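You operate a simulated robot arm through the tools that you are given. There is no shell and no other tool.

You are at the controls of a simulated robot arm. One attempt, no reset.

Task
Set lamp three with DARK on: dim and the job card's fader full up, then DARK off.
Fine: DARK on before a fader moves; the other faders stay.
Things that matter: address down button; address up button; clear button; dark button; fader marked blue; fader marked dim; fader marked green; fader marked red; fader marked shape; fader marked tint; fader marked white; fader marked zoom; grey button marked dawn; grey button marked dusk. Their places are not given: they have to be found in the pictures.

Only the result counts: the job must be done as asked and must still hold three seconds after the hand-in. Knocking over, shifting, dropping, spilling or breaking anything else fails it.

Robot
A 6-joint arm with a two-finger parallel gripper, fixed in place. Base frame: the origin is on the floor under the middle of its stand, x ahead of it, y to its left, z up. Units: m, rad, N and s.
It reaches about 1.313 m from its shoulder. Its first joint turns from -2.897 to 2.897 rad. Payload 3.43 kg.
The TCP is the grasp point between the finger pads, 0.034 m short of the fingertips. In the tool frame z runs along the fingers and y along their closing line. Largest opening 0.128 m; finger width 0.024, thickness 0.012; the body of the gripper, 0.048 by 0.13 m, starts 0.096 m behind the TCP.
Orientation is told as [roll, pitch, yaw] about the base's x, y, z axes, in that order, counted from this pose: with the fingers straight down and closing along the base's y, the tool's x points along the base's -x, its y along +y and its z along -z.

Tools
- The arm moves only by the tool move_arm. Its argument "motion" is a list of rows, each an object (a shift or turn left out is 0, a gripper value left out holds the last) with "grip": the gripper command, from -1 (shut) to 1 (fully open), values between in proportion; "delta_pos": the shift along the base's x, y, z in m, a list of three; "rot": the turn, a rotation vector about the base's x, y, z in rad, a list of three. In form: [{"grip": grip, "delta_pos": [tx, ty, tz], "rot": [wx, wy, wz]}, ...]. A call has 1 to 20 rows; each row shifts and turns the commanded pose from where the row before left it. Each row takes 0.2 s and may step no farther than 0.05 m and 0.15 rad from the row before; otherwise, or with a gripper value out of range, the whole call is refused. A pose out of reach is approached as far as the arm can. The call stops where the force on the tool passes 40 N (or 10 N more than at its start, if that is more) or the arm is blocked; 0.2 s more then pass. The fingers move at their own pace (about 0.153 m/s each) and stop on an object; they squeeze with about 22 N. The grip force told is the motor's: it shows also when the fingers shut on nothing. Time passes only in rows, and 0.2 s behind the last, so rows that do not move let the fingers close. The reply holds the time, the measured pose of the TCP, the force on the tool along the base axes, the opening and the grip force, in the units named above and with some noise, with the torque about the TCP (base axes, N m) and any sound that the robot's microphone picked up.
- Cameras (640 x 400 px; columns grow to the right, rows downward): "scene" is fixed at [0.3981, -0.5019, 1.5485]; the picture's right is [0.81, -0.59, 0.00], its down [-0.48, -0.65, -0.58] and it looks along [0.35, 0.47, -0.81] (base axes); focal length 286 px, centre (320, 200). "wrist" rides on the gripper at [0.076, -0.011, -0.16] in the tool frame; the picture's right is [0.15, 0.99, 0.00], its down [-0.88, 0.13, -0.46] and it looks along [-0.45, 0.07, 0.89] (tool axes); focal length 234 px, centre (320, 200).
- capture(camera): a new picture of that camera. The clock stands still meanwhile.
- point_at(camera, pixels): there is no depth. For up to 12 entries [column, row, z] of the newest picture of that camera ("zoom" is the newest enlarged one), the place [x, y] in the base frame at which the ray of that pixel passes the height z, good to about 0.002 m. The clock stands still meanwhile.
- inspect(camera, box): a new picture of the part [left, top, right, bottom] of that camera's present view, enlarged. The clock stands still meanwhile.
- sign_off(): hands the job in; it is judged then, once.

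Open the gripper and draw the arm clear of the work before you hand the job in, unless the task says otherwise.

The tools are called by a JSON object that holds its "api" and its "payload". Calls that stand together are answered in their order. move_arm: Moves the arm, as the interface text tells. Its arguments: {"type":"object","properties":{"motion":{"type":"array","items":{"type":"object","properties":{"grip":{"type":"number"},"delta_pos":{"type":"array","items":{"type":"number"}},"rot":{"type":"array","items":{"type":"number"}}}}}},"required":["motion"]} The other tools are called the same way: capture (camera) takes a picture; point_at (camera, pixels) gives the place at which the rays of pixels pass given heights; inspect (camera, box) takes an enlarged picture of a part of a camera's view; sign_off () hands the job in.

At the start:

```text
time: 0.0
tool_pos: [0.541, 0.2957, 1.0903]
tool_rot: [0.003, 0.0, 0.002]
wrist_force: [0.0, 0.1, 0.4]
ft_torque: [-0.07, 0.01, 0.01]
grip_width: 0.1282
grip_force: 0.1
```

scene: 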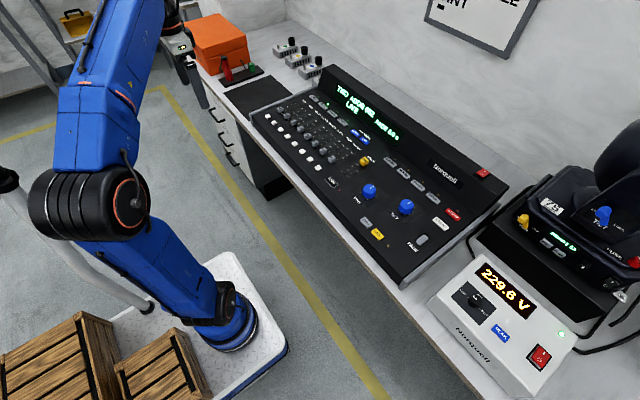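
wrist: 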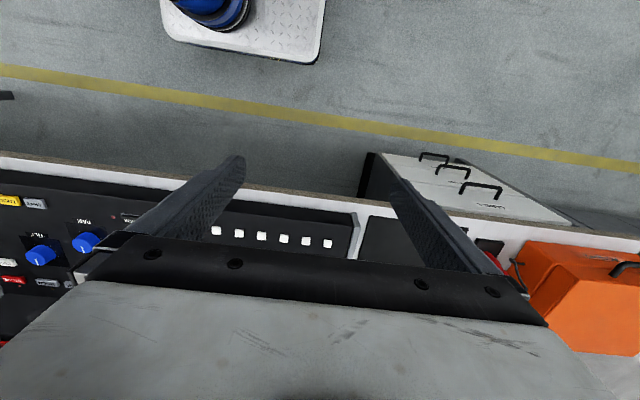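

The scene shows a lighting console around pixels (250-505, 70-290) with a display near (365,115). I'll zoom in on the parts of the console and on the whiteboard/job card.

{"api": "inspect", "payload": {"camera": "scene", "box": [240, 70, 400, 170]}}

{"api": "inspect", "payload": {"camera": "scene", "box": [340, 140, 500, 260]}}

{"api": "inspect", "payload": {"camera": "scene", "box": [400, 0, 560, 80]}}

{"api": "inspect", "payload": {"camera": "scene", "box": [250, 90, 350, 200]}}

```text
4.00 times, centred on (320, 120) of scene
```

zoom: 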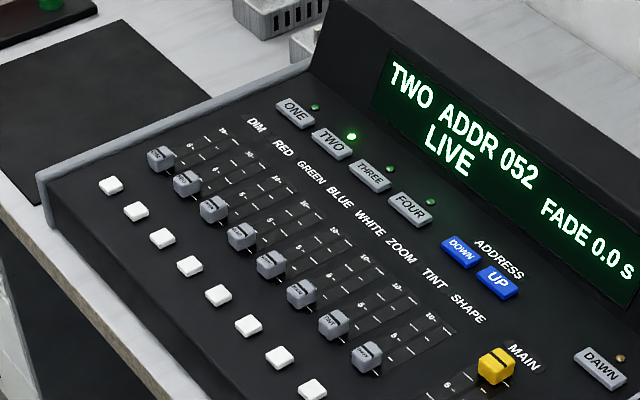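

```text
3.33 times, centred on (420, 200) of scene
```

zoom: 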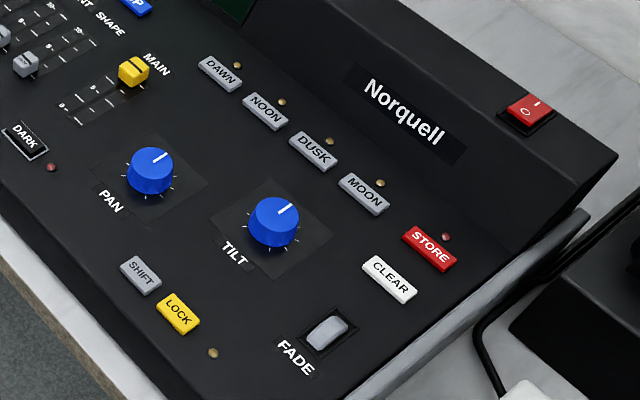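

```text
4.00 times, centred on (480, 40) of scene
```

zoom: 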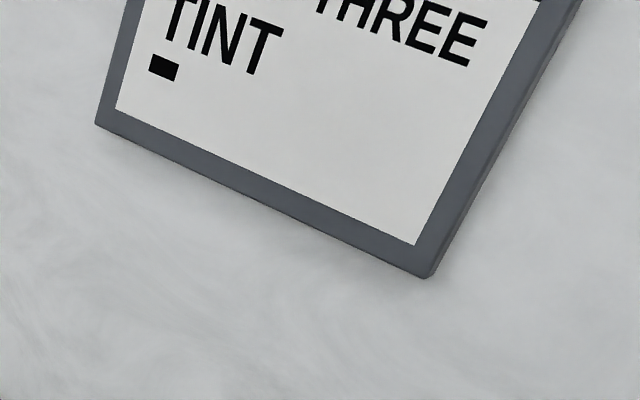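

```text
3.64 times, centred on (300, 145) of scene
```

zoom: 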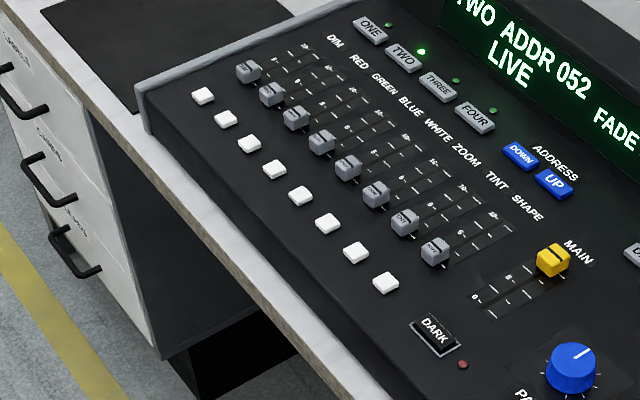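

The card on the wall reads "...THREE / TINT" but is cut off in this view; the display shows lamp TWO, LIVE, FADE 0.0. I'll get rays for the white buttons seen in both views (scene (267.75,116.25), wrist (328,243)) to find the console height.

{"api": "capture", "payload": {"camera": "scene"}}

{"api": "capture", "payload": {"camera": "wrist"}}

{"api": "point_at", "payload": {"camera": "scene", "pixels": [[267.75, 116.25, 0.8], [267.75, 116.25, 1.0], [300, 148, 0.8], [300, 148, 1.0]]}}

{"api": "point_at", "payload": {"camera": "wrist", "pixels": [[328, 243, 0.8], [328, 243, 1.0], [216, 231, 0.8], [216, 231, 1.0]]}}

{"api": "inspect", "payload": {"camera": "wrist", "box": [0, 160, 370, 320]}}

```text
taken
```

scene: 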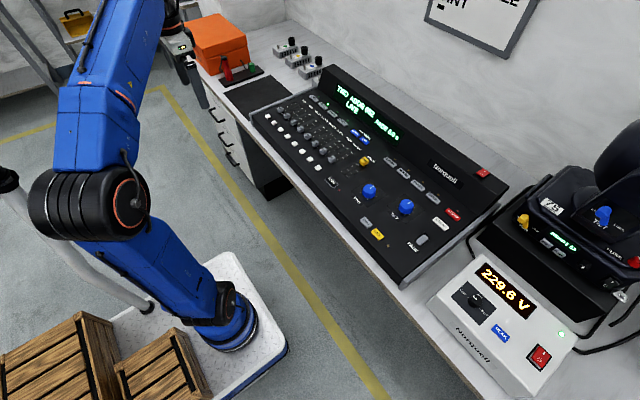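

```text
taken
```

wrist: 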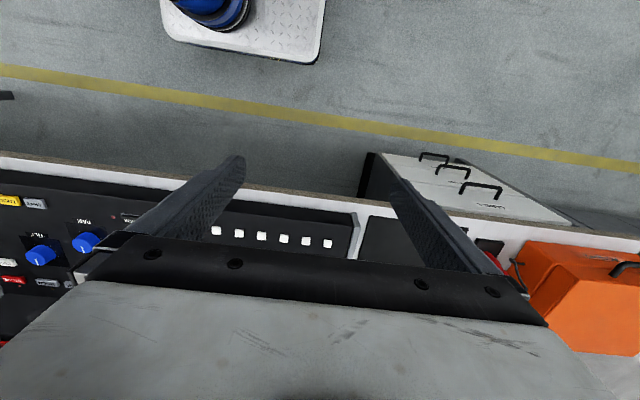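

```text
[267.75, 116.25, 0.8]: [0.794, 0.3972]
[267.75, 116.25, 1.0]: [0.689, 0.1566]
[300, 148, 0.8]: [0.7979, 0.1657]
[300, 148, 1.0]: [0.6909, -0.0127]
```

```text
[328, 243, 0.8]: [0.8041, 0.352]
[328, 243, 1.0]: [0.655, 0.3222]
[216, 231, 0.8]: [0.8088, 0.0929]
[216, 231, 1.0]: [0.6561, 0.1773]
```

```text
1.73 times, centred on (185, 240) of wrist
```

zoom: 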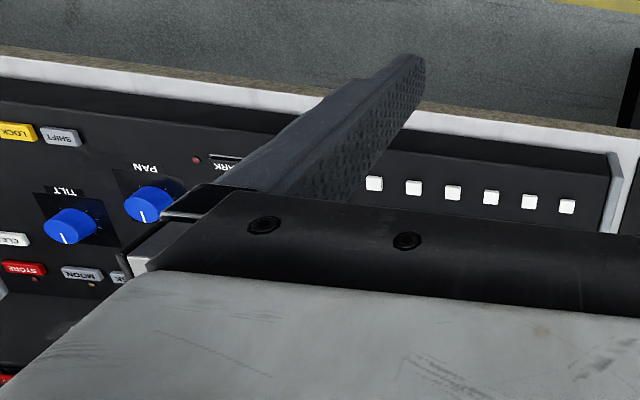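

Triangulating gives the first white button at about (0.772, 0.346, 0.843), pitch 0.047 m along y. Next I tilt the gripper forward so that the wrist camera can read the whole job card on the wall.

{"api": "move_arm", "payload": {"motion": [{"rot": [0, -0.14, 0], "delta_pos": [-0.02, -0.02, 0.01]}, {"rot": [0, -0.14, 0], "delta_pos": [-0.02, -0.03, 0.01]}, {"rot": [0, -0.14, 0], "delta_pos": [0, -0.03, 0.01]}, {"rot": [0, -0.14, 0], "delta_pos": [0, -0.03, 0.01]}, {"rot": [0, -0.14, 0], "delta_pos": [0, -0.03, 0.01]}, {"rot": [0, -0.14, 0], "delta_pos": [0, -0.03, 0.01]}, {"rot": [0, -0.14, 0], "delta_pos": [0, -0.03, 0]}, {"rot": [0, -0.14, 0], "delta_pos": [0, -0.03, 0]}]}}

{"api": "capture", "payload": {"camera": "wrist"}}

```text
time: 1.8
tool_pos: [0.5004, 0.0659, 1.1509]
tool_rot: [0.002, -1.121, 0.0]
wrist_force: [0.1, 0.8, -0.8]
ft_torque: [-0.01, -0.04, -0.03]
grip_width: 0.1278
grip_force: 0.1
```

```text
taken
```

wrist: 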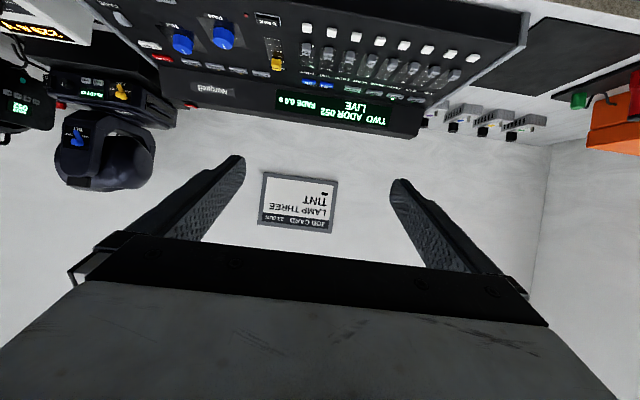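

The card is now fully in view at about (300,200), upside down. I zoom on it and on the console faders.

{"api": "inspect", "payload": {"camera": "wrist", "box": [250, 165, 350, 240]}}

{"api": "inspect", "payload": {"camera": "wrist", "box": [250, 0, 500, 140]}}

{"api": "inspect", "payload": {"camera": "wrist", "box": [80, 0, 330, 140]}}

```text
5.33 times, centred on (300, 202) of wrist
```

zoom: 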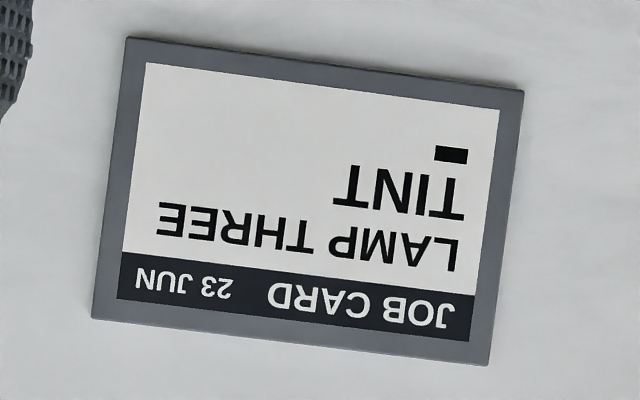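

```text
2.56 times, centred on (375, 70) of wrist
```

zoom: 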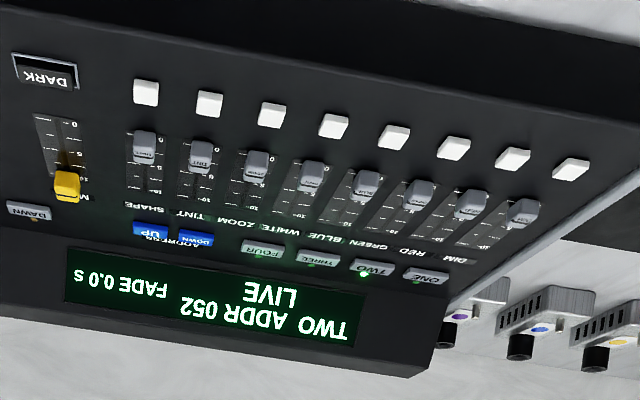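

```text
2.56 times, centred on (205, 70) of wrist
```

zoom: 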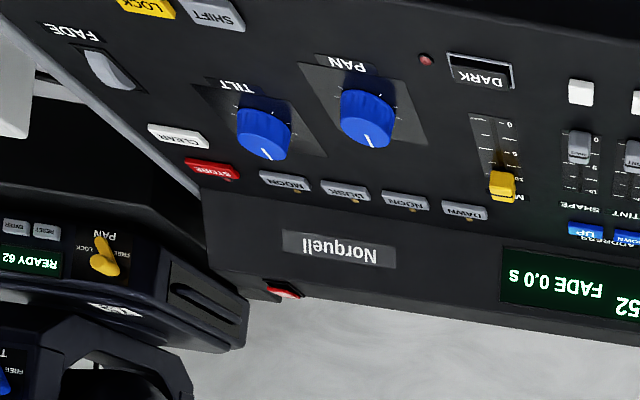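

The card reads LAMP THREE, TINT; the display still shows TWO / LIVE. I now bring the fingers back to straight down, close them, and hover above the console for a mapping view.

{"api": "move_arm", "payload": {"motion": [{"grip": -1, "rot": [0, 0.14, 0], "delta_pos": [0, 0.02, 0.01]}, {"rot": [0, 0.14, 0], "delta_pos": [0.02, 0.02, 0.01]}, {"rot": [0, 0.14, 0], "delta_pos": [0.03, 0.02, 0.01]}, {"rot": [0, 0.14, 0], "delta_pos": [0.03, 0.02, 0.01]}, {"rot": [0, 0.14, 0], "delta_pos": [0.03, 0.02, 0.01]}, {"rot": [0, 0.14, 0], "delta_pos": [0.03, 0.02, 0]}, {"rot": [0, 0.14, 0], "delta_pos": [0.03, 0.02, 0]}, {"rot": [0, 0.141, 0], "delta_pos": [0.03, 0.01, 0]}, {"delta_pos": [0.02, 0, 0]}]}}

{"api": "capture", "payload": {"camera": "wrist"}}

{"api": "capture", "payload": {"camera": "scene"}}

```text
time: 3.8
tool_pos: [0.7156, 0.2123, 1.1632]
tool_rot: [0.006, -0.003, -0.001]
wrist_force: [-1.0, 0.0, -0.6]
ft_torque: [-0.01, -0.04, -0.03]
grip_width: 0.0
grip_force: 22.2
out of reach, approached as far as the arm can: row 8, 9
```

```text
taken
```

wrist: 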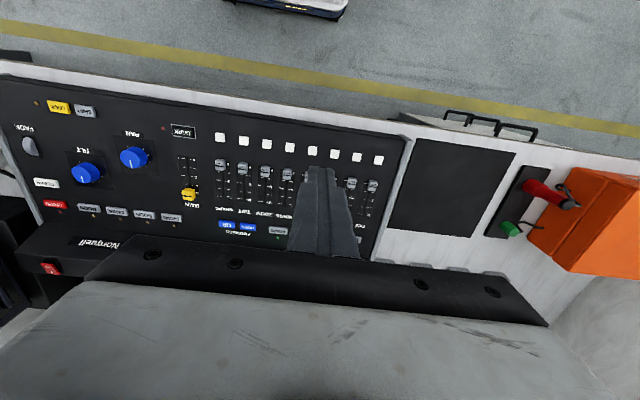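

```text
taken
```

scene: 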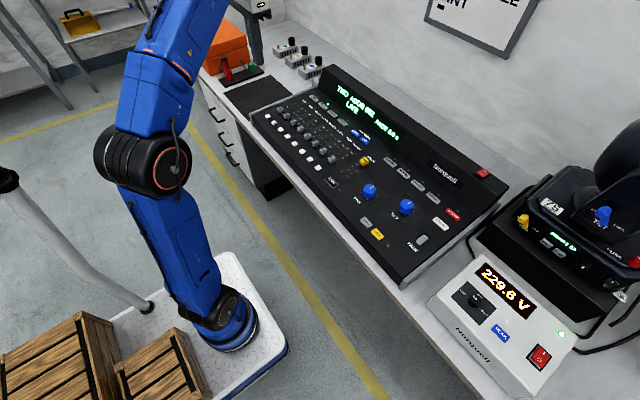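

The closed fingers now hide part of the faders at about (320,200) in the wrist view, but the console is otherwise well visible. I zoom in both views for precise positions.

{"api": "inspect", "payload": {"camera": "wrist", "box": [200, 120, 400, 245]}}

{"api": "inspect", "payload": {"camera": "wrist", "box": [0, 90, 240, 240]}}

{"api": "inspect", "payload": {"camera": "scene", "box": [255, 85, 355, 147]}}

{"api": "inspect", "payload": {"camera": "scene", "box": [280, 130, 380, 192]}}

```text
3.20 times, centred on (300, 182) of wrist
```

zoom: 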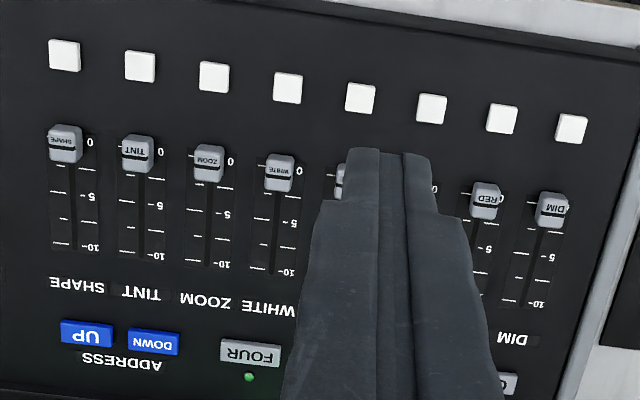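

```text
2.67 times, centred on (120, 165) of wrist
```

zoom: 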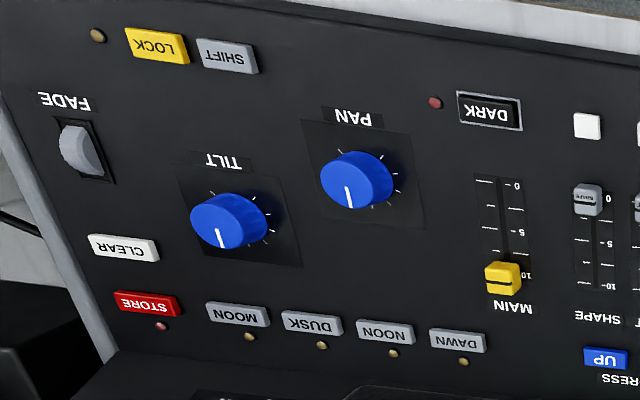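

```text
6.40 times, centred on (305, 116) of scene
```

zoom: 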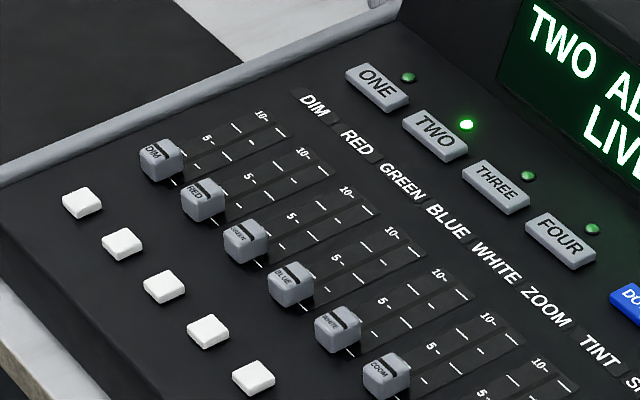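

```text
6.40 times, centred on (330, 161) of scene
```

zoom: 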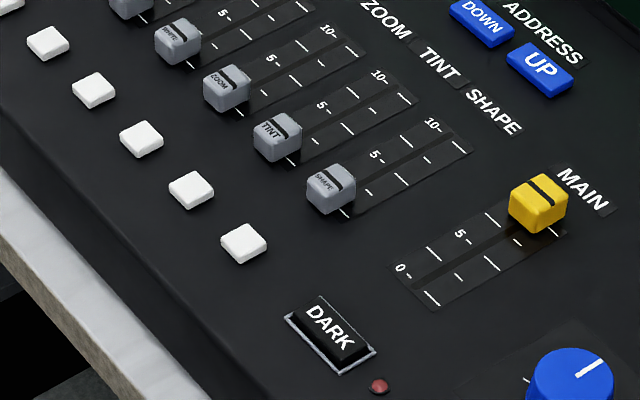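

I read matching pixels for the white buttons, DARK, knobs and scale ends in both views; now I get their rays at two heights to triangulate.

{"api": "point_at", "payload": {"camera": "scene", "pixels": [[267.8, 116.3, 0.85], [267.8, 116.3, 0.95], [309.8, 159.4, 0.85], [309.8, 159.4, 0.95], [331.6, 182.1, 0.85], [331.6, 182.1, 0.95], [332.3, 113.8, 0.85], [332.3, 113.8, 0.95], [297.8, 104, 0.85], [297.8, 104, 0.95], [342.2, 143.5, 0.85], [342.2, 143.5, 0.95]]}}

{"api": "point_at", "payload": {"camera": "wrist", "pixels": [[378.75, 159.8, 0.85], [378.75, 159.8, 0.95], [243.75, 140.1, 0.85], [243.75, 140.1, 0.95], [183, 131.6, 0.85], [183, 131.6, 0.95], [278.75, 229.8, 0.85], [278.75, 229.8, 0.95], [365.6, 214.2, 0.85], [365.6, 214.2, 0.95], [243.75, 199.2, 0.85], [243.75, 199.2, 0.95]]}}

{"api": "point_at", "payload": {"camera": "scene", "pixels": [[279.7, 109.4, 0.85], [279.7, 109.4, 0.95], [323.3, 150.1, 0.85], [323.3, 150.1, 0.95], [342.3, 122.4, 0.85], [342.3, 122.4, 0.95]]}}

{"api": "point_at", "payload": {"camera": "wrist", "pixels": [[372.8, 185.1, 0.85], [372.8, 185.1, 0.95], [243.1, 167, 0.85], [243.1, 167, 0.95]]}}

```text
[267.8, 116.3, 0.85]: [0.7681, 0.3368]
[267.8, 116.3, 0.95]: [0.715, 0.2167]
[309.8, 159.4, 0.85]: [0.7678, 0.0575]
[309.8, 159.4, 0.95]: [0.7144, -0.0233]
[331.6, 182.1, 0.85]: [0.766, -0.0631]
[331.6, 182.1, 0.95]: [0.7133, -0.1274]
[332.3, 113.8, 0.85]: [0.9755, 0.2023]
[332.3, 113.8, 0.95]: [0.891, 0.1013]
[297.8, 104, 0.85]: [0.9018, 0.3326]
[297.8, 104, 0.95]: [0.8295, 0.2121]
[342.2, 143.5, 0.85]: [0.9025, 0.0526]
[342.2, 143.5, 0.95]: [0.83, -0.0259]
```

```text
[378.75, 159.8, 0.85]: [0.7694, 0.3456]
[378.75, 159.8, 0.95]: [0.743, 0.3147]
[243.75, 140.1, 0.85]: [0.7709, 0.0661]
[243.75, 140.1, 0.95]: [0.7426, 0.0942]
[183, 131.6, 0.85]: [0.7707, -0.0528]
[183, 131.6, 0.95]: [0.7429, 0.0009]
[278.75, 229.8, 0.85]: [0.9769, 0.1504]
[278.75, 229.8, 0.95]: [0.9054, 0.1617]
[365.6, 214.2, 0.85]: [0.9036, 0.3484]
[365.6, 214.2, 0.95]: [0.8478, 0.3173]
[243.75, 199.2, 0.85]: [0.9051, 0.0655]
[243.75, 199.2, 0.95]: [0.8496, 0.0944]
```

```text
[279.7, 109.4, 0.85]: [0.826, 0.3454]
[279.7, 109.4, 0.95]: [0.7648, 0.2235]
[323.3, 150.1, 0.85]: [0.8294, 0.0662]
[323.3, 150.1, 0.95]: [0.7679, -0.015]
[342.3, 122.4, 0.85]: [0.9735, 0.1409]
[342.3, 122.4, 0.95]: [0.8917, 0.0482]
```

```text
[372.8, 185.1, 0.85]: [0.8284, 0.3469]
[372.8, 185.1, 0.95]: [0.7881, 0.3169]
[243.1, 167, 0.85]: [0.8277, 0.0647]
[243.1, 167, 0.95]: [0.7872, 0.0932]
```

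Triangulation gives a flat panel at z≈0.833: button tops z≈0.841, knob tops z≈0.85, DIM knob at (0.828,0.347), TINT knob at (0.828,0.065), their 10-marks at x≈0.912, DARK at (0.772,-0.057), THREE near (0.983,0.211). I check the height of the display housing via the red switch (scene (483,173), wrist (50,268)).

{"api": "point_at", "payload": {"camera": "scene", "pixels": [[483, 173, 0.85], [483, 173, 0.95], [326, 70, 0.85], [326, 70, 0.95], [393, 145, 0.85], [393, 145, 0.95]]}}

{"api": "point_at", "payload": {"camera": "wrist", "pixels": [[50, 268, 0.85], [50, 268, 0.95]]}}

{"api": "inspect", "payload": {"camera": "scene", "box": [300, 55, 420, 130]}}

```text
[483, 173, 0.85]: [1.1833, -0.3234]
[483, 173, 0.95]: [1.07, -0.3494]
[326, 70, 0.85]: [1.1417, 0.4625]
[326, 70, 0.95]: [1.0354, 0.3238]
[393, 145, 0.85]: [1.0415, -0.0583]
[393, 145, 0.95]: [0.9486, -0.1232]
```

```text
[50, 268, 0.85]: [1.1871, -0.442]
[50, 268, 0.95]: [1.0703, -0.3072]
```

```text
5.33 times, centred on (360, 92) of scene
```

zoom: 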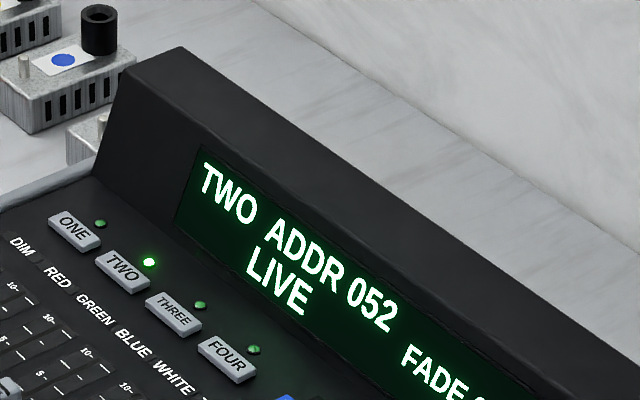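

The housing top is at z≈0.924 with its front foot beyond x≈1.02, so the gripper body (≥0.97 when pressing) clears it. I lower and move toward a hover over THREE in small stages.

{"api": "move_arm", "payload": {"motion": [{"grip": -1, "delta_pos": [0, 0, -0.05]}, {"delta_pos": [0, 0, -0.05]}, {"delta_pos": [0.03, 0, -0.04]}, {"delta_pos": [0.04, 0, -0.03]}, {"delta_pos": [0.04, 0, -0.01]}, {"delta_pos": [0.04, 0, 0]}, {"delta_pos": [0, 0, 0]}]}}

```text
time: 5.4
tool_pos: [0.8657, 0.2122, 0.9834]
tool_rot: [0.003, 0.0, 0.0]
wrist_force: [0.4, 0.6, 0.3]
ft_torque: [0.02, 0.04, 0.02]
grip_width: 0.0
grip_force: 21.8
```

The arm tracks well (0.8657, 0.2122, 0.9834). I continue forward to hover over THREE at about (0.983, 0.211, 0.93) and look.

{"api": "move_arm", "payload": {"motion": [{"delta_pos": [0.04, 0, -0.01]}, {"delta_pos": [0.04, 0, -0.02]}, {"delta_pos": [0.037, -0.001, -0.02]}, {"delta_pos": [0, 0, 0]}]}}

{"api": "capture", "payload": {"camera": "wrist"}}

{"api": "inspect", "payload": {"camera": "scene", "box": [260, 60, 420, 160]}}

```text
time: 6.4
tool_pos: [0.9843, 0.2115, 0.9334]
tool_rot: [0.003, -0.001, -0.001]
wrist_force: [-0.2, 0.1, 0.6]
ft_torque: [-0.01, 0.02, -0.03]
grip_width: 0.0
grip_force: 21.9
```

```text
taken
```

wrist: 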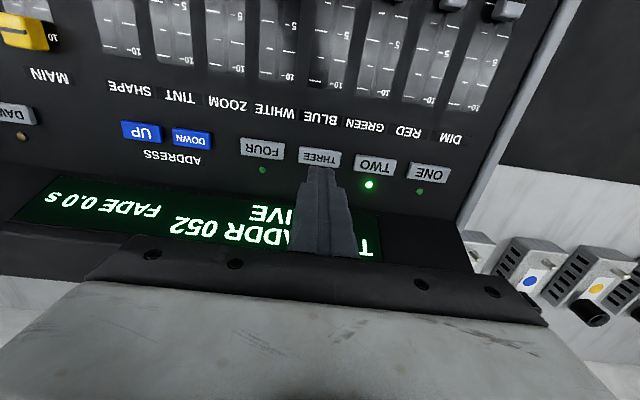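

```text
4.00 times, centred on (340, 110) of scene
```

zoom: 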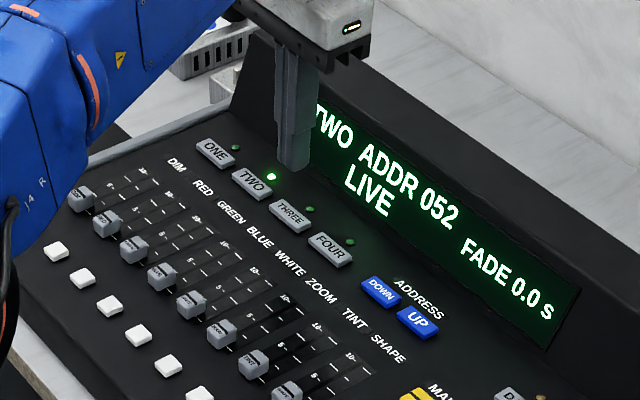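

The THREE button shows at wrist (320,157) below the fingertips. I check its place at z=0.841 with the neighbours for a sanity check.

{"api": "point_at", "payload": {"camera": "wrist", "pixels": [[319.5, 157, 0.841], [374, 166, 0.841], [262, 148, 0.841], [428, 172, 0.841], [368.5, 184, 0.834]]}}

{"api": "inspect", "payload": {"camera": "wrist", "box": [240, 120, 400, 220]}}

```text
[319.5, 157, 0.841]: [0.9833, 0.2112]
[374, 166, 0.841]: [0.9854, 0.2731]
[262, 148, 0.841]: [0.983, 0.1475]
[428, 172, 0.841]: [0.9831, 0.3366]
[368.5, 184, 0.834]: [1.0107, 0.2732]
```

```text
4.00 times, centred on (320, 170) of wrist
```

zoom: 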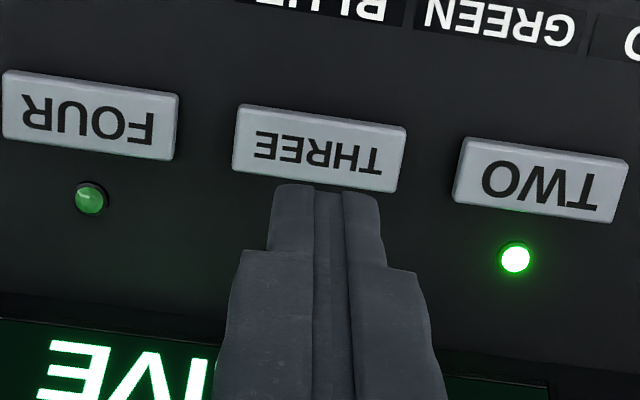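

Fits: THREE centre at (0.983,0.211). I descend to just above it, then press in small steps.

{"api": "move_arm", "payload": {"motion": [{"delta_pos": [-0.001, 0, -0.03]}, {"delta_pos": [0, 0, -0.02]}, {"delta_pos": [0, 0, -0.004]}, {"delta_pos": [0, 0, -0.004]}, {"delta_pos": [0, 0, 0]}]}}

```text
time: 7.6
tool_pos: [0.982, 0.2101, 0.8772]
tool_rot: [0.002, -0.001, 0.0]
wrist_force: [5.0, -1.6, 11.1]
ft_torque: [-0.04, -0.15, 0.0]
grip_width: 0.0
grip_force: 22.2
heard: click
```

A click was heard with 11 N on the tip. I lift straight up and check the display.

{"api": "move_arm", "payload": {"motion": [{"delta_pos": [0, 0, 0.01]}, {"delta_pos": [0, 0, 0.03]}, {"delta_pos": [-0.03, 0, 0.03]}, {"delta_pos": [0, 0, 0]}]}}

{"api": "inspect", "payload": {"camera": "scene", "box": [260, 60, 420, 160]}}

{"api": "capture", "payload": {"camera": "wrist"}}

```text
time: 8.6
tool_pos: [0.9518, 0.2101, 0.9452]
tool_rot: [0.002, 0.002, 0.001]
wrist_force: [0.5, 0.2, -0.3]
ft_torque: [0.03, 0.02, 0.02]
grip_width: 0.0001
grip_force: 22.3
```

```text
4.00 times, centred on (340, 110) of scene
```

zoom: 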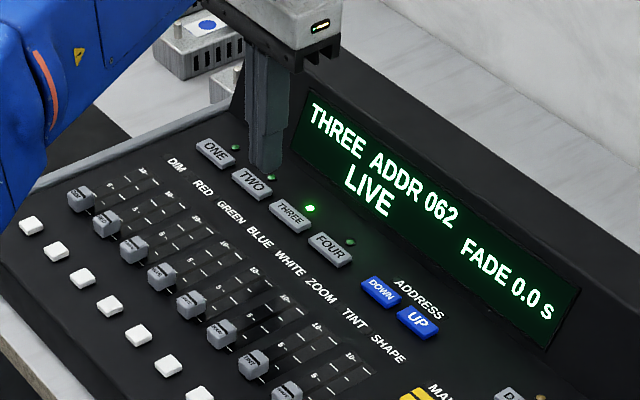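

```text
taken
```

wrist: 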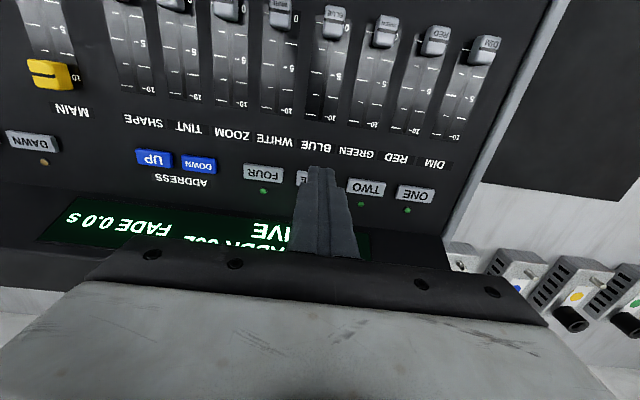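

The display now reads "THREE ADDR 062 LIVE" and the THREE LED is lit. Next I move to hover over DARK at (0.772,-0.057) and look closely at its frame.

{"api": "move_arm", "payload": {"motion": [{"delta_pos": [-0.025, -0.035, 0.015]}, {"delta_pos": [-0.025, -0.038, 0]}, {"delta_pos": [-0.025, -0.04, 0]}, {"delta_pos": [-0.025, -0.04, 0]}, {"delta_pos": [-0.025, -0.04, 0]}, {"delta_pos": [-0.025, -0.04, 0]}, {"delta_pos": [-0.02, -0.035, 0]}, {"delta_pos": [-0.01, 0, 0]}, {"delta_pos": [0, 0, 0]}]}}

{"api": "capture", "payload": {"camera": "wrist"}}

{"api": "inspect", "payload": {"camera": "scene", "box": [290, 140, 390, 202]}}

```text
time: 10.6
tool_pos: [0.7714, -0.0571, 0.9597]
tool_rot: [0.003, 0.0, -0.001]
wrist_force: [0.0, -0.5, 0.9]
ft_torque: [0.01, 0.0, 0.0]
grip_width: 0.0
grip_force: 22.4
```

```text
taken
```

wrist: 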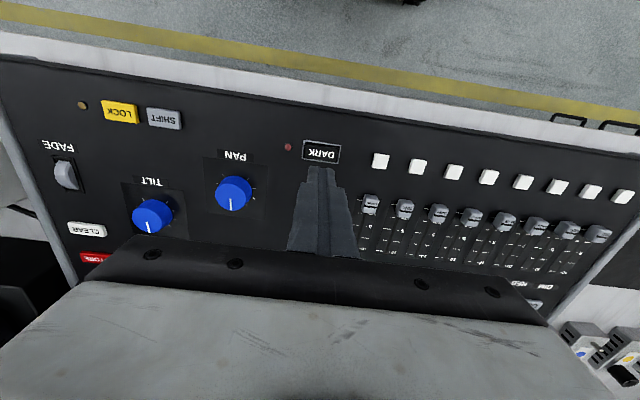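

```text
6.40 times, centred on (340, 171) of scene
```

zoom: 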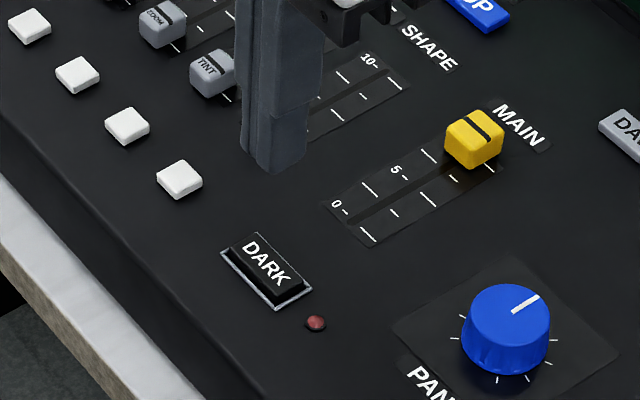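

The DARK button is a raised black cap over a flat silver frame at wrist (320,152). I zoom in and compute its centre.

{"api": "inspect", "payload": {"camera": "wrist", "box": [260, 120, 380, 195]}}

{"api": "point_at", "payload": {"camera": "wrist", "pixels": [[320.5, 152, 0.841], [370.5, 204, 0.85], [404.5, 208, 0.85], [598, 233, 0.85], [413, 167, 0.841], [379, 161, 0.841]]}}

```text
5.33 times, centred on (320, 158) of wrist
```

zoom: 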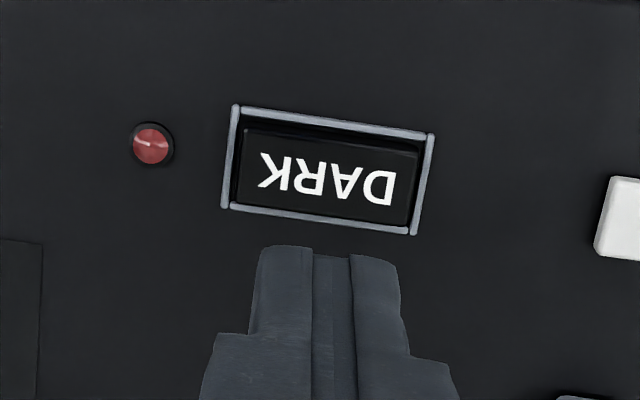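

```text
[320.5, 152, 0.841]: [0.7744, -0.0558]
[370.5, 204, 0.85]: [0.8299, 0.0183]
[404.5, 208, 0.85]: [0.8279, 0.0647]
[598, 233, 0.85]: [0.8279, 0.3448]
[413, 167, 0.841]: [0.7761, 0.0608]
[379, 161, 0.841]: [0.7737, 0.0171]
```

DARK's cap centre is at about (0.774,-0.056). I line up and descend to just above it, then press gently in small steps.

{"api": "move_arm", "payload": {"motion": [{"delta_pos": [0.003, 0.001, -0.04]}, {"delta_pos": [0, 0, -0.035]}, {"delta_pos": [0, 0, -0.005]}, {"delta_pos": [0, 0, -0.002]}, {"delta_pos": [0, 0, 0]}]}}

```text
time: 11.8
tool_pos: [0.775, -0.0554, 0.8793]
tool_rot: [0.001, 0.001, 0.0]
wrist_force: [1.7, 0.5, 1.6]
ft_torque: [0.01, -0.03, 0.02]
grip_width: 0.0
grip_force: 21.9
heard: click
```

A click was heard with only 1.6 N. I lift slightly and check the DARK lamp and display.

{"api": "move_arm", "payload": {"motion": [{"delta_pos": [0, 0, 0.01]}, {"delta_pos": [0, 0, 0.03]}, {"delta_pos": [0, 0, 0.01]}, {"delta_pos": [0, 0, 0]}]}}

{"api": "inspect", "payload": {"camera": "scene", "box": [280, 80, 440, 200]}}

{"api": "inspect", "payload": {"camera": "wrist", "box": [220, 100, 420, 225]}}

```text
time: 12.8
tool_pos: [0.7766, -0.0573, 0.9285]
tool_rot: [0.002, -0.001, 0.001]
wrist_force: [-0.2, -0.2, 0.5]
ft_torque: [0.0, 0.01, -0.01]
grip_width: 0.0001
grip_force: 21.9
```

```text
3.33 times, centred on (360, 140) of scene
```

zoom: 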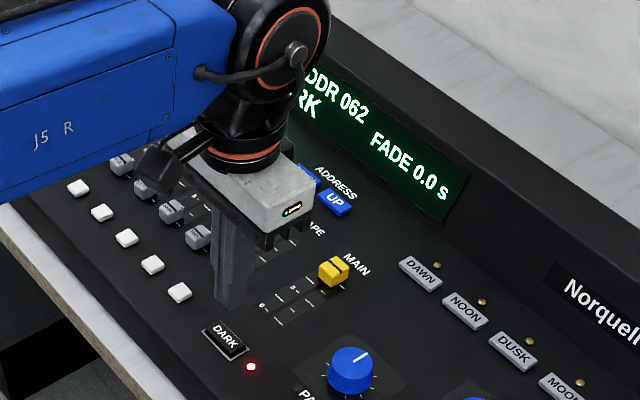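

```text
3.20 times, centred on (320, 162) of wrist
```

zoom: 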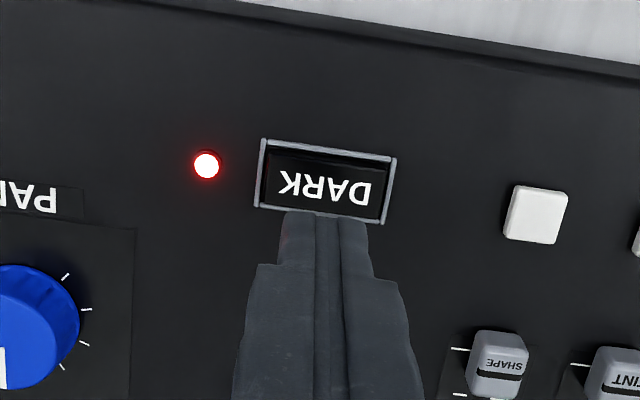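

DARK is on: red LED lit and the display shows "...RK". I now move to hover behind the TINT knob, at about (0.801, 0.0645), between the white button and the knob.

{"api": "move_arm", "payload": {"motion": [{"delta_pos": [0.01, 0.04, 0.01]}, {"delta_pos": [0.01, 0.04, 0]}, {"delta_pos": [0.006, 0.0405, 0]}, {"delta_pos": [0, 0, 0]}, {"delta_pos": [0, 0, 0]}]}}

{"api": "capture", "payload": {"camera": "wrist"}}

{"api": "inspect", "payload": {"camera": "wrist", "box": [240, 110, 400, 210]}}

{"api": "inspect", "payload": {"camera": "scene", "box": [260, 110, 360, 172]}}

```text
time: 14.0
tool_pos: [0.801, 0.0624, 0.9392]
tool_rot: [0.002, -0.001, -0.001]
wrist_force: [0.5, 0.4, 0.5]
ft_torque: [0.02, 0.0, 0.03]
grip_width: 0.0
grip_force: 22.0
```

```text
taken
```

wrist: 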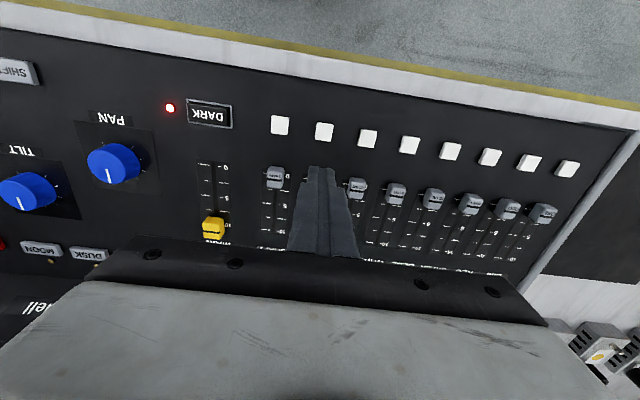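

```text
4.00 times, centred on (320, 160) of wrist
```

zoom: 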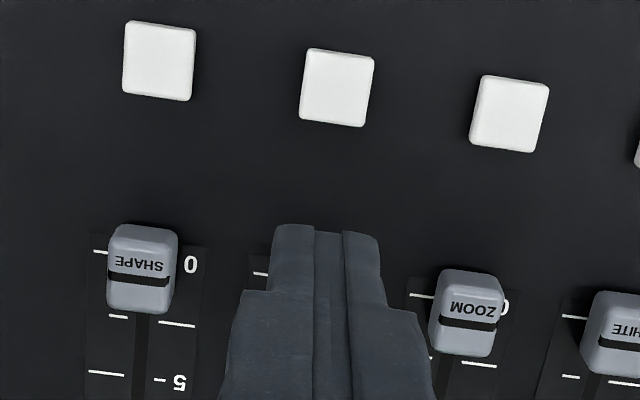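

```text
6.40 times, centred on (310, 141) of scene
```

zoom: 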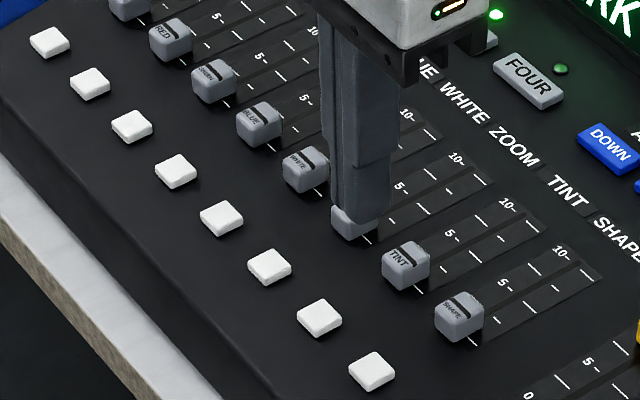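

The tip hovers between white button 7 and the hidden TINT knob; I compute the free gap from the white button's far edge and the neighbouring knobs' near edges.

{"api": "point_at", "payload": {"camera": "wrist", "pixels": [[324, 141.75, 0.835], [325, 132, 0.843], [275.75, 166.3, 0.85], [358, 178, 0.85], [275.5, 177, 0.85], [357.5, 188, 0.85], [275, 188.5, 0.836], [357, 199, 0.836], [269, 171.5, 0.834], [345.5, 183.8, 0.834]]}}

```text
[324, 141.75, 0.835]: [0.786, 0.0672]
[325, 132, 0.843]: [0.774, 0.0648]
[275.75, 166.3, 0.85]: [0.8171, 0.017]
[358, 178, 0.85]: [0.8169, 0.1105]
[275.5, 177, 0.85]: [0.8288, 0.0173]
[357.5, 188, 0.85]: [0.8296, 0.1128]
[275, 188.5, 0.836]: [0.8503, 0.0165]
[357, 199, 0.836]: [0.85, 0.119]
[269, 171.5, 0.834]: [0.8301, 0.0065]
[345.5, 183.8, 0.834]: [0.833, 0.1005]
```

The gap spans x≈0.786 to 0.817, so the 24 mm finger fits centred at 0.8015. I descend to tip z≈0.841 there.

{"api": "move_arm", "payload": {"motion": [{"delta_pos": [0.0005, 0.001, -0.03]}, {"delta_pos": [0, 0, -0.02]}, {"delta_pos": [0, 0, -0.008]}, {"delta_pos": [0, 0, -0.004]}, {"delta_pos": [0, 0, 0]}, {"delta_pos": [0, 0, 0]}]}}

{"api": "inspect", "payload": {"camera": "wrist", "box": [240, 110, 400, 210]}}

{"api": "inspect", "payload": {"camera": "scene", "box": [270, 120, 370, 182]}}

```text
time: 15.4
tool_pos: [0.8016, 0.0648, 0.8767]
tool_rot: [0.001, 0.002, 0.0]
wrist_force: [0.8, 0.5, 0.4]
ft_torque: [-0.04, -0.01, 0.01]
grip_width: 0.0
grip_force: 22.4
```

```text
4.00 times, centred on (320, 160) of wrist
```

zoom: 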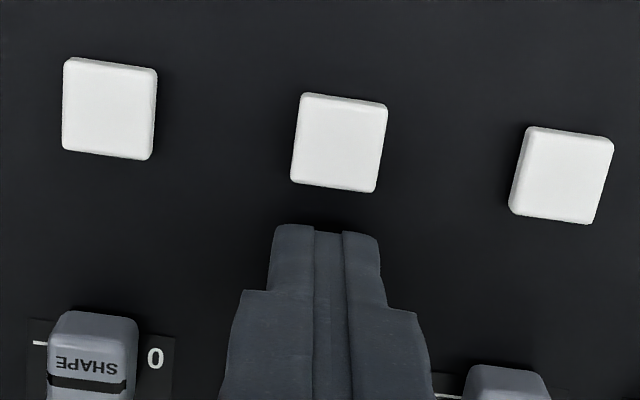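

```text
6.40 times, centred on (320, 151) of scene
```

zoom: 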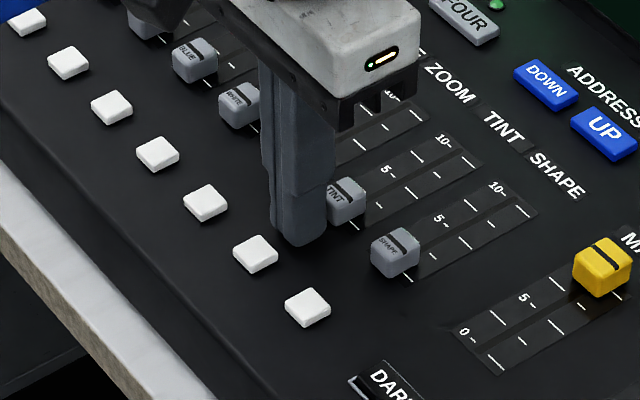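

The finger stands cleanly behind TINT with no contact. I lower 2 mm and push +x smoothly, stopping short of the 10-mark to read the force.

{"api": "move_arm", "payload": {"motion": [{"delta_pos": [0, 0, -0.002]}, {"delta_pos": [0.003, 0, 0]}, {"delta_pos": [0.003, 0, 0]}, {"delta_pos": [0.004, 0, 0]}, {"delta_pos": [0.006, 0, 0]}, {"delta_pos": [0.008, 0, 0]}, {"delta_pos": [0.008, 0, 0]}, {"delta_pos": [0.008, 0, 0]}, {"delta_pos": [0.008, 0, 0]}, {"delta_pos": [0.008, 0, 0]}, {"delta_pos": [0, 0, 0]}]}}

{"api": "inspect", "payload": {"camera": "scene", "box": [270, 120, 370, 182]}}

{"api": "inspect", "payload": {"camera": "wrist", "box": [220, 100, 420, 225]}}

```text
time: 17.8
tool_pos: [0.8581, 0.0645, 0.8737]
tool_rot: [0.002, -0.001, -0.001]
wrist_force: [0.1, 0.4, 0.9]
ft_torque: [0.03, -0.05, -0.01]
grip_width: 0.0
grip_force: 22.0
```

```text
6.40 times, centred on (320, 151) of scene
```

zoom: 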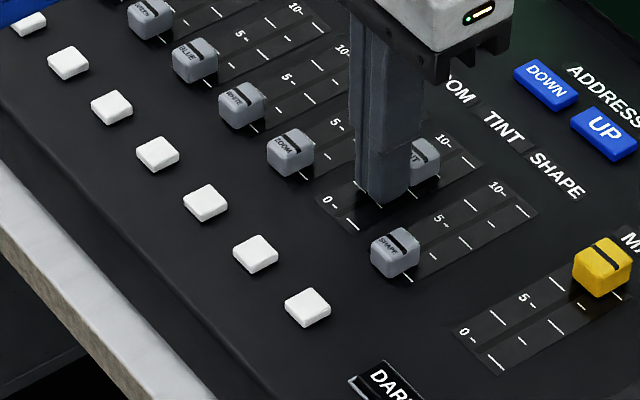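

```text
3.20 times, centred on (320, 162) of wrist
```

zoom: 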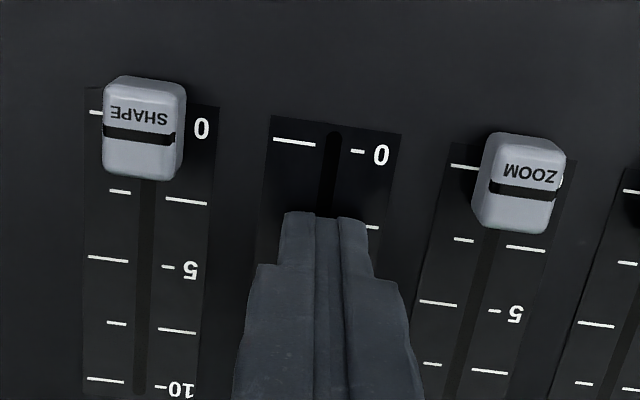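

TINT slides freely ahead of the finger at x≈0.858. I continue toward the end stop, then in 1–2 mm steps while reading the force.

{"api": "move_arm", "payload": {"motion": [{"delta_pos": [0.007, 0, 0]}, {"delta_pos": [0.007, 0, 0]}, {"delta_pos": [0.006, 0, 0]}, {"delta_pos": [0.004, 0, 0]}, {"delta_pos": [0.002, 0, 0]}, {"delta_pos": [0.002, 0, 0]}, {"delta_pos": [0, 0, 0]}]}}

{"api": "inspect", "payload": {"camera": "scene", "box": [290, 110, 390, 172]}}

```text
time: 19.4
tool_pos: [0.8866, 0.0644, 0.8747]
tool_rot: [0.0, 0.001, 0.0]
wrist_force: [0.2, 0.6, 0.1]
ft_torque: [0.0, 0.01, 0.01]
grip_width: 0.0
grip_force: 22.0
```

```text
6.40 times, centred on (340, 141) of scene
```

zoom: 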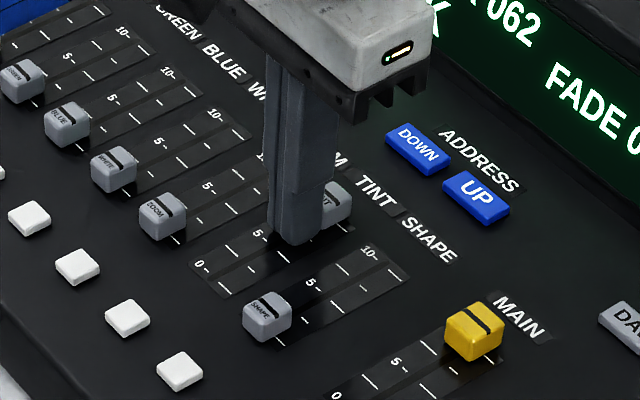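

No stop force yet at x≈0.886. I nudge on in 1 mm steps and watch for the end stop.

{"api": "move_arm", "payload": {"motion": [{"delta_pos": [0.001, 0, 0]}, {"delta_pos": [0.001, 0, 0]}, {"delta_pos": [0.001, 0, 0]}, {"delta_pos": [0, 0, 0]}]}}

```text
time: 20.4
tool_pos: [0.8888, 0.0656, 0.8751]
tool_rot: [0.001, 0.0, 0.001]
wrist_force: [-4.1, 1.2, 0.5]
ft_torque: [0.02, 0.1, 0.0]
grip_width: 0.0001
grip_force: 22.1
```

The reaction is now -4.1 N along x, suggesting the stop is reached. One more 1 mm nudge to confirm.

{"api": "move_arm", "payload": {"motion": [{"delta_pos": [0.001, 0, 0]}, {"delta_pos": [0, 0, 0]}]}}

```text
time: 21.0
tool_pos: [0.8882, 0.0662, 0.8749]
tool_rot: [0.002, 0.003, 0.0]
wrist_force: [-7.7, 1.4, -1.4]
ft_torque: [0.03, 0.21, 0.01]
grip_width: 0.0
grip_force: 22.2
```

Force rose to -7.7 N with no further motion: TINT is at its stop. I back off, lift, and check both views.

{"api": "move_arm", "payload": {"motion": [{"delta_pos": [-0.004, 0, 0]}, {"delta_pos": [-0.006, 0, 0]}, {"delta_pos": [0, 0, 0.03]}, {"delta_pos": [-0.02, 0, 0.04]}, {"delta_pos": [-0.03, 0.03, 0.01]}, {"delta_pos": [0, 0, 0]}]}}

{"api": "capture", "payload": {"camera": "wrist"}}

{"api": "inspect", "payload": {"camera": "scene", "box": [290, 80, 430, 172]}}

```text
time: 22.4
tool_pos: [0.8288, 0.0948, 0.9558]
tool_rot: [0.002, 0.002, 0.0]
wrist_force: [0.5, -0.3, -0.3]
ft_torque: [-0.01, 0.02, -0.02]
grip_width: 0.0
grip_force: 22.0
```

```text
taken
```

wrist: 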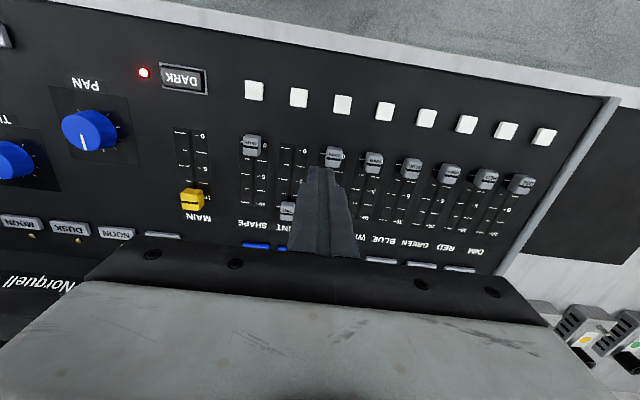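

```text
4.35 times, centred on (360, 126) of scene
```

zoom: 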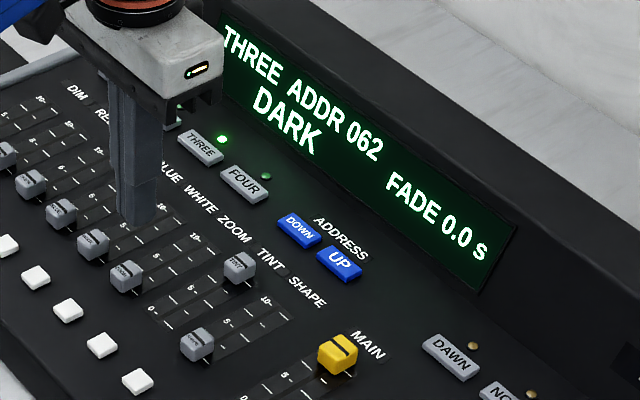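

TINT stands at 10 and the display reads "THREE ADDR 062 DARK". Now I move to hover behind the DIM knob at about (0.8015, 0.348).

{"api": "move_arm", "payload": {"motion": [{"delta_pos": [-0.008, 0.045, 0]}, {"delta_pos": [-0.008, 0.045, 0]}, {"delta_pos": [-0.006, 0.045, 0]}, {"delta_pos": [-0.005, 0.045, 0]}, {"delta_pos": [0, 0.045, -0.01]}, {"delta_pos": [0, 0.028, -0.005]}, {"delta_pos": [0, 0, 0]}, {"delta_pos": [0, 0, 0]}]}}

{"api": "capture", "payload": {"camera": "wrist"}}

{"api": "inspect", "payload": {"camera": "wrist", "box": [240, 110, 400, 210]}}

{"api": "inspect", "payload": {"camera": "scene", "box": [240, 80, 340, 142]}}

```text
time: 24.2
tool_pos: [0.8036, 0.3501, 0.9405]
tool_rot: [0.001, -0.001, 0.0]
wrist_force: [-0.3, 0.1, -0.2]
ft_torque: [0.0, -0.01, -0.01]
grip_width: 0.0002
grip_force: 22.1
```

```text
taken
```

wrist: 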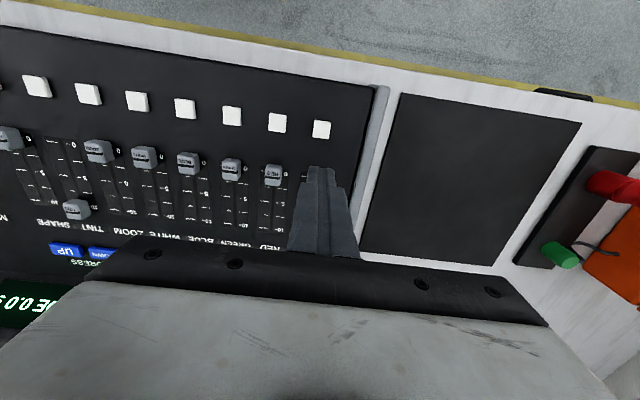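

```text
4.00 times, centred on (320, 160) of wrist
```

zoom: 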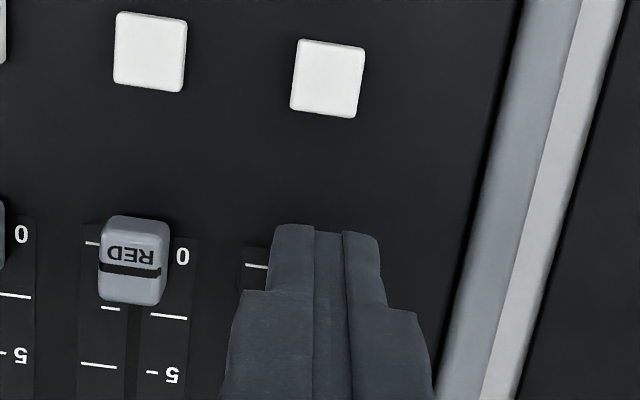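

```text
6.40 times, centred on (290, 111) of scene
```

zoom: 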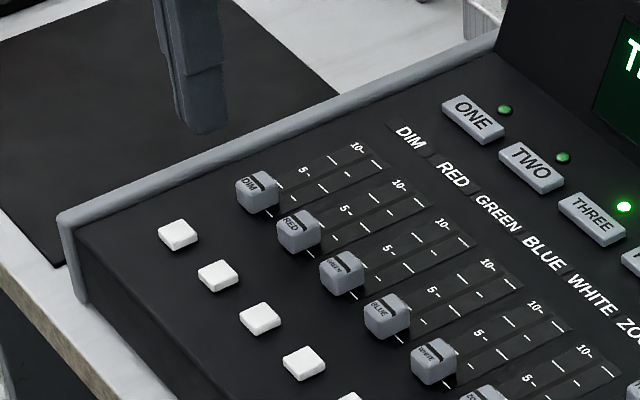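

The finger is over DIM's lane; I verify positions of white button 1 and the RED knob from this view for the y alignment.

{"api": "point_at", "payload": {"camera": "wrist", "pixels": [[322, 129.5, 0.843], [321.5, 139.25, 0.835], [273.5, 164.25, 0.85], [273.5, 175, 0.85], [277.5, 123, 0.843]]}}

{"api": "point_at", "payload": {"camera": "scene", "pixels": [[280.0, 109.2, 0.85], [286.6, 115.3, 0.85]]}}

```text
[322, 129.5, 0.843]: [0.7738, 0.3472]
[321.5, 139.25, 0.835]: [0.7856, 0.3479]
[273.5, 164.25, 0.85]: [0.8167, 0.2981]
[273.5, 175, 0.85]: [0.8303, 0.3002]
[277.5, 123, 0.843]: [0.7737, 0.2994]
```

```text
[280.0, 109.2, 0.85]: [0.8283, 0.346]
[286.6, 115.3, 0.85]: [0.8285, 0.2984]
```

DIM lies at (0.828, 0.347). I shift 1.5 mm back in x and y, and descend in stages as for TINT.

{"api": "move_arm", "payload": {"motion": [{"delta_pos": [-0.001, -0.0015, -0.03]}, {"delta_pos": [0, 0, -0.02]}, {"delta_pos": [0, 0, 0]}]}}

{"api": "inspect", "payload": {"camera": "wrist", "box": [240, 110, 400, 210]}}

{"api": "inspect", "payload": {"camera": "scene", "box": [240, 80, 340, 142]}}

```text
time: 25.0
tool_pos: [0.802, 0.347, 0.8909]
tool_rot: [-0.001, -0.002, -0.001]
wrist_force: [0.4, 0.2, 0.0]
ft_torque: [-0.01, 0.01, 0.0]
grip_width: 0.0
grip_force: 22.0
```

```text
4.00 times, centred on (320, 160) of wrist
```

zoom: 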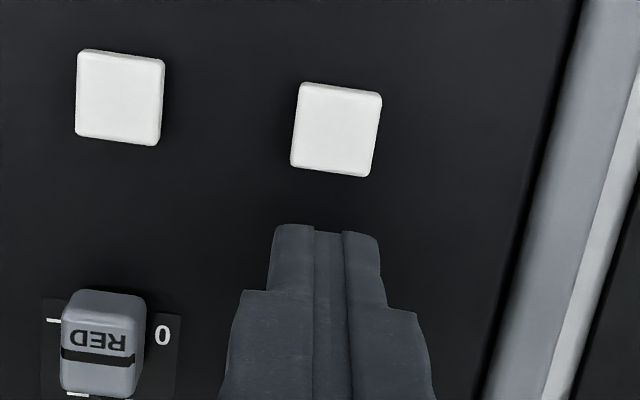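

```text
6.40 times, centred on (290, 111) of scene
```

zoom: 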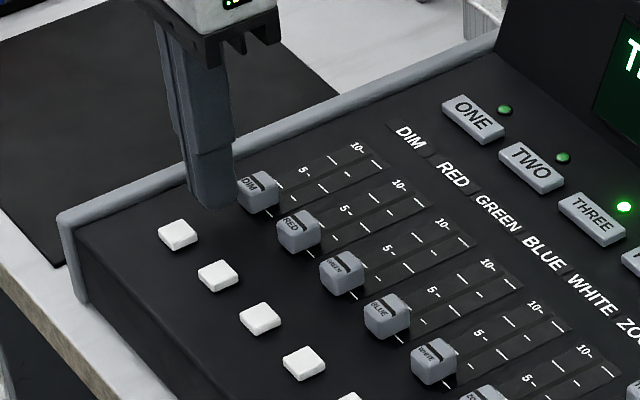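

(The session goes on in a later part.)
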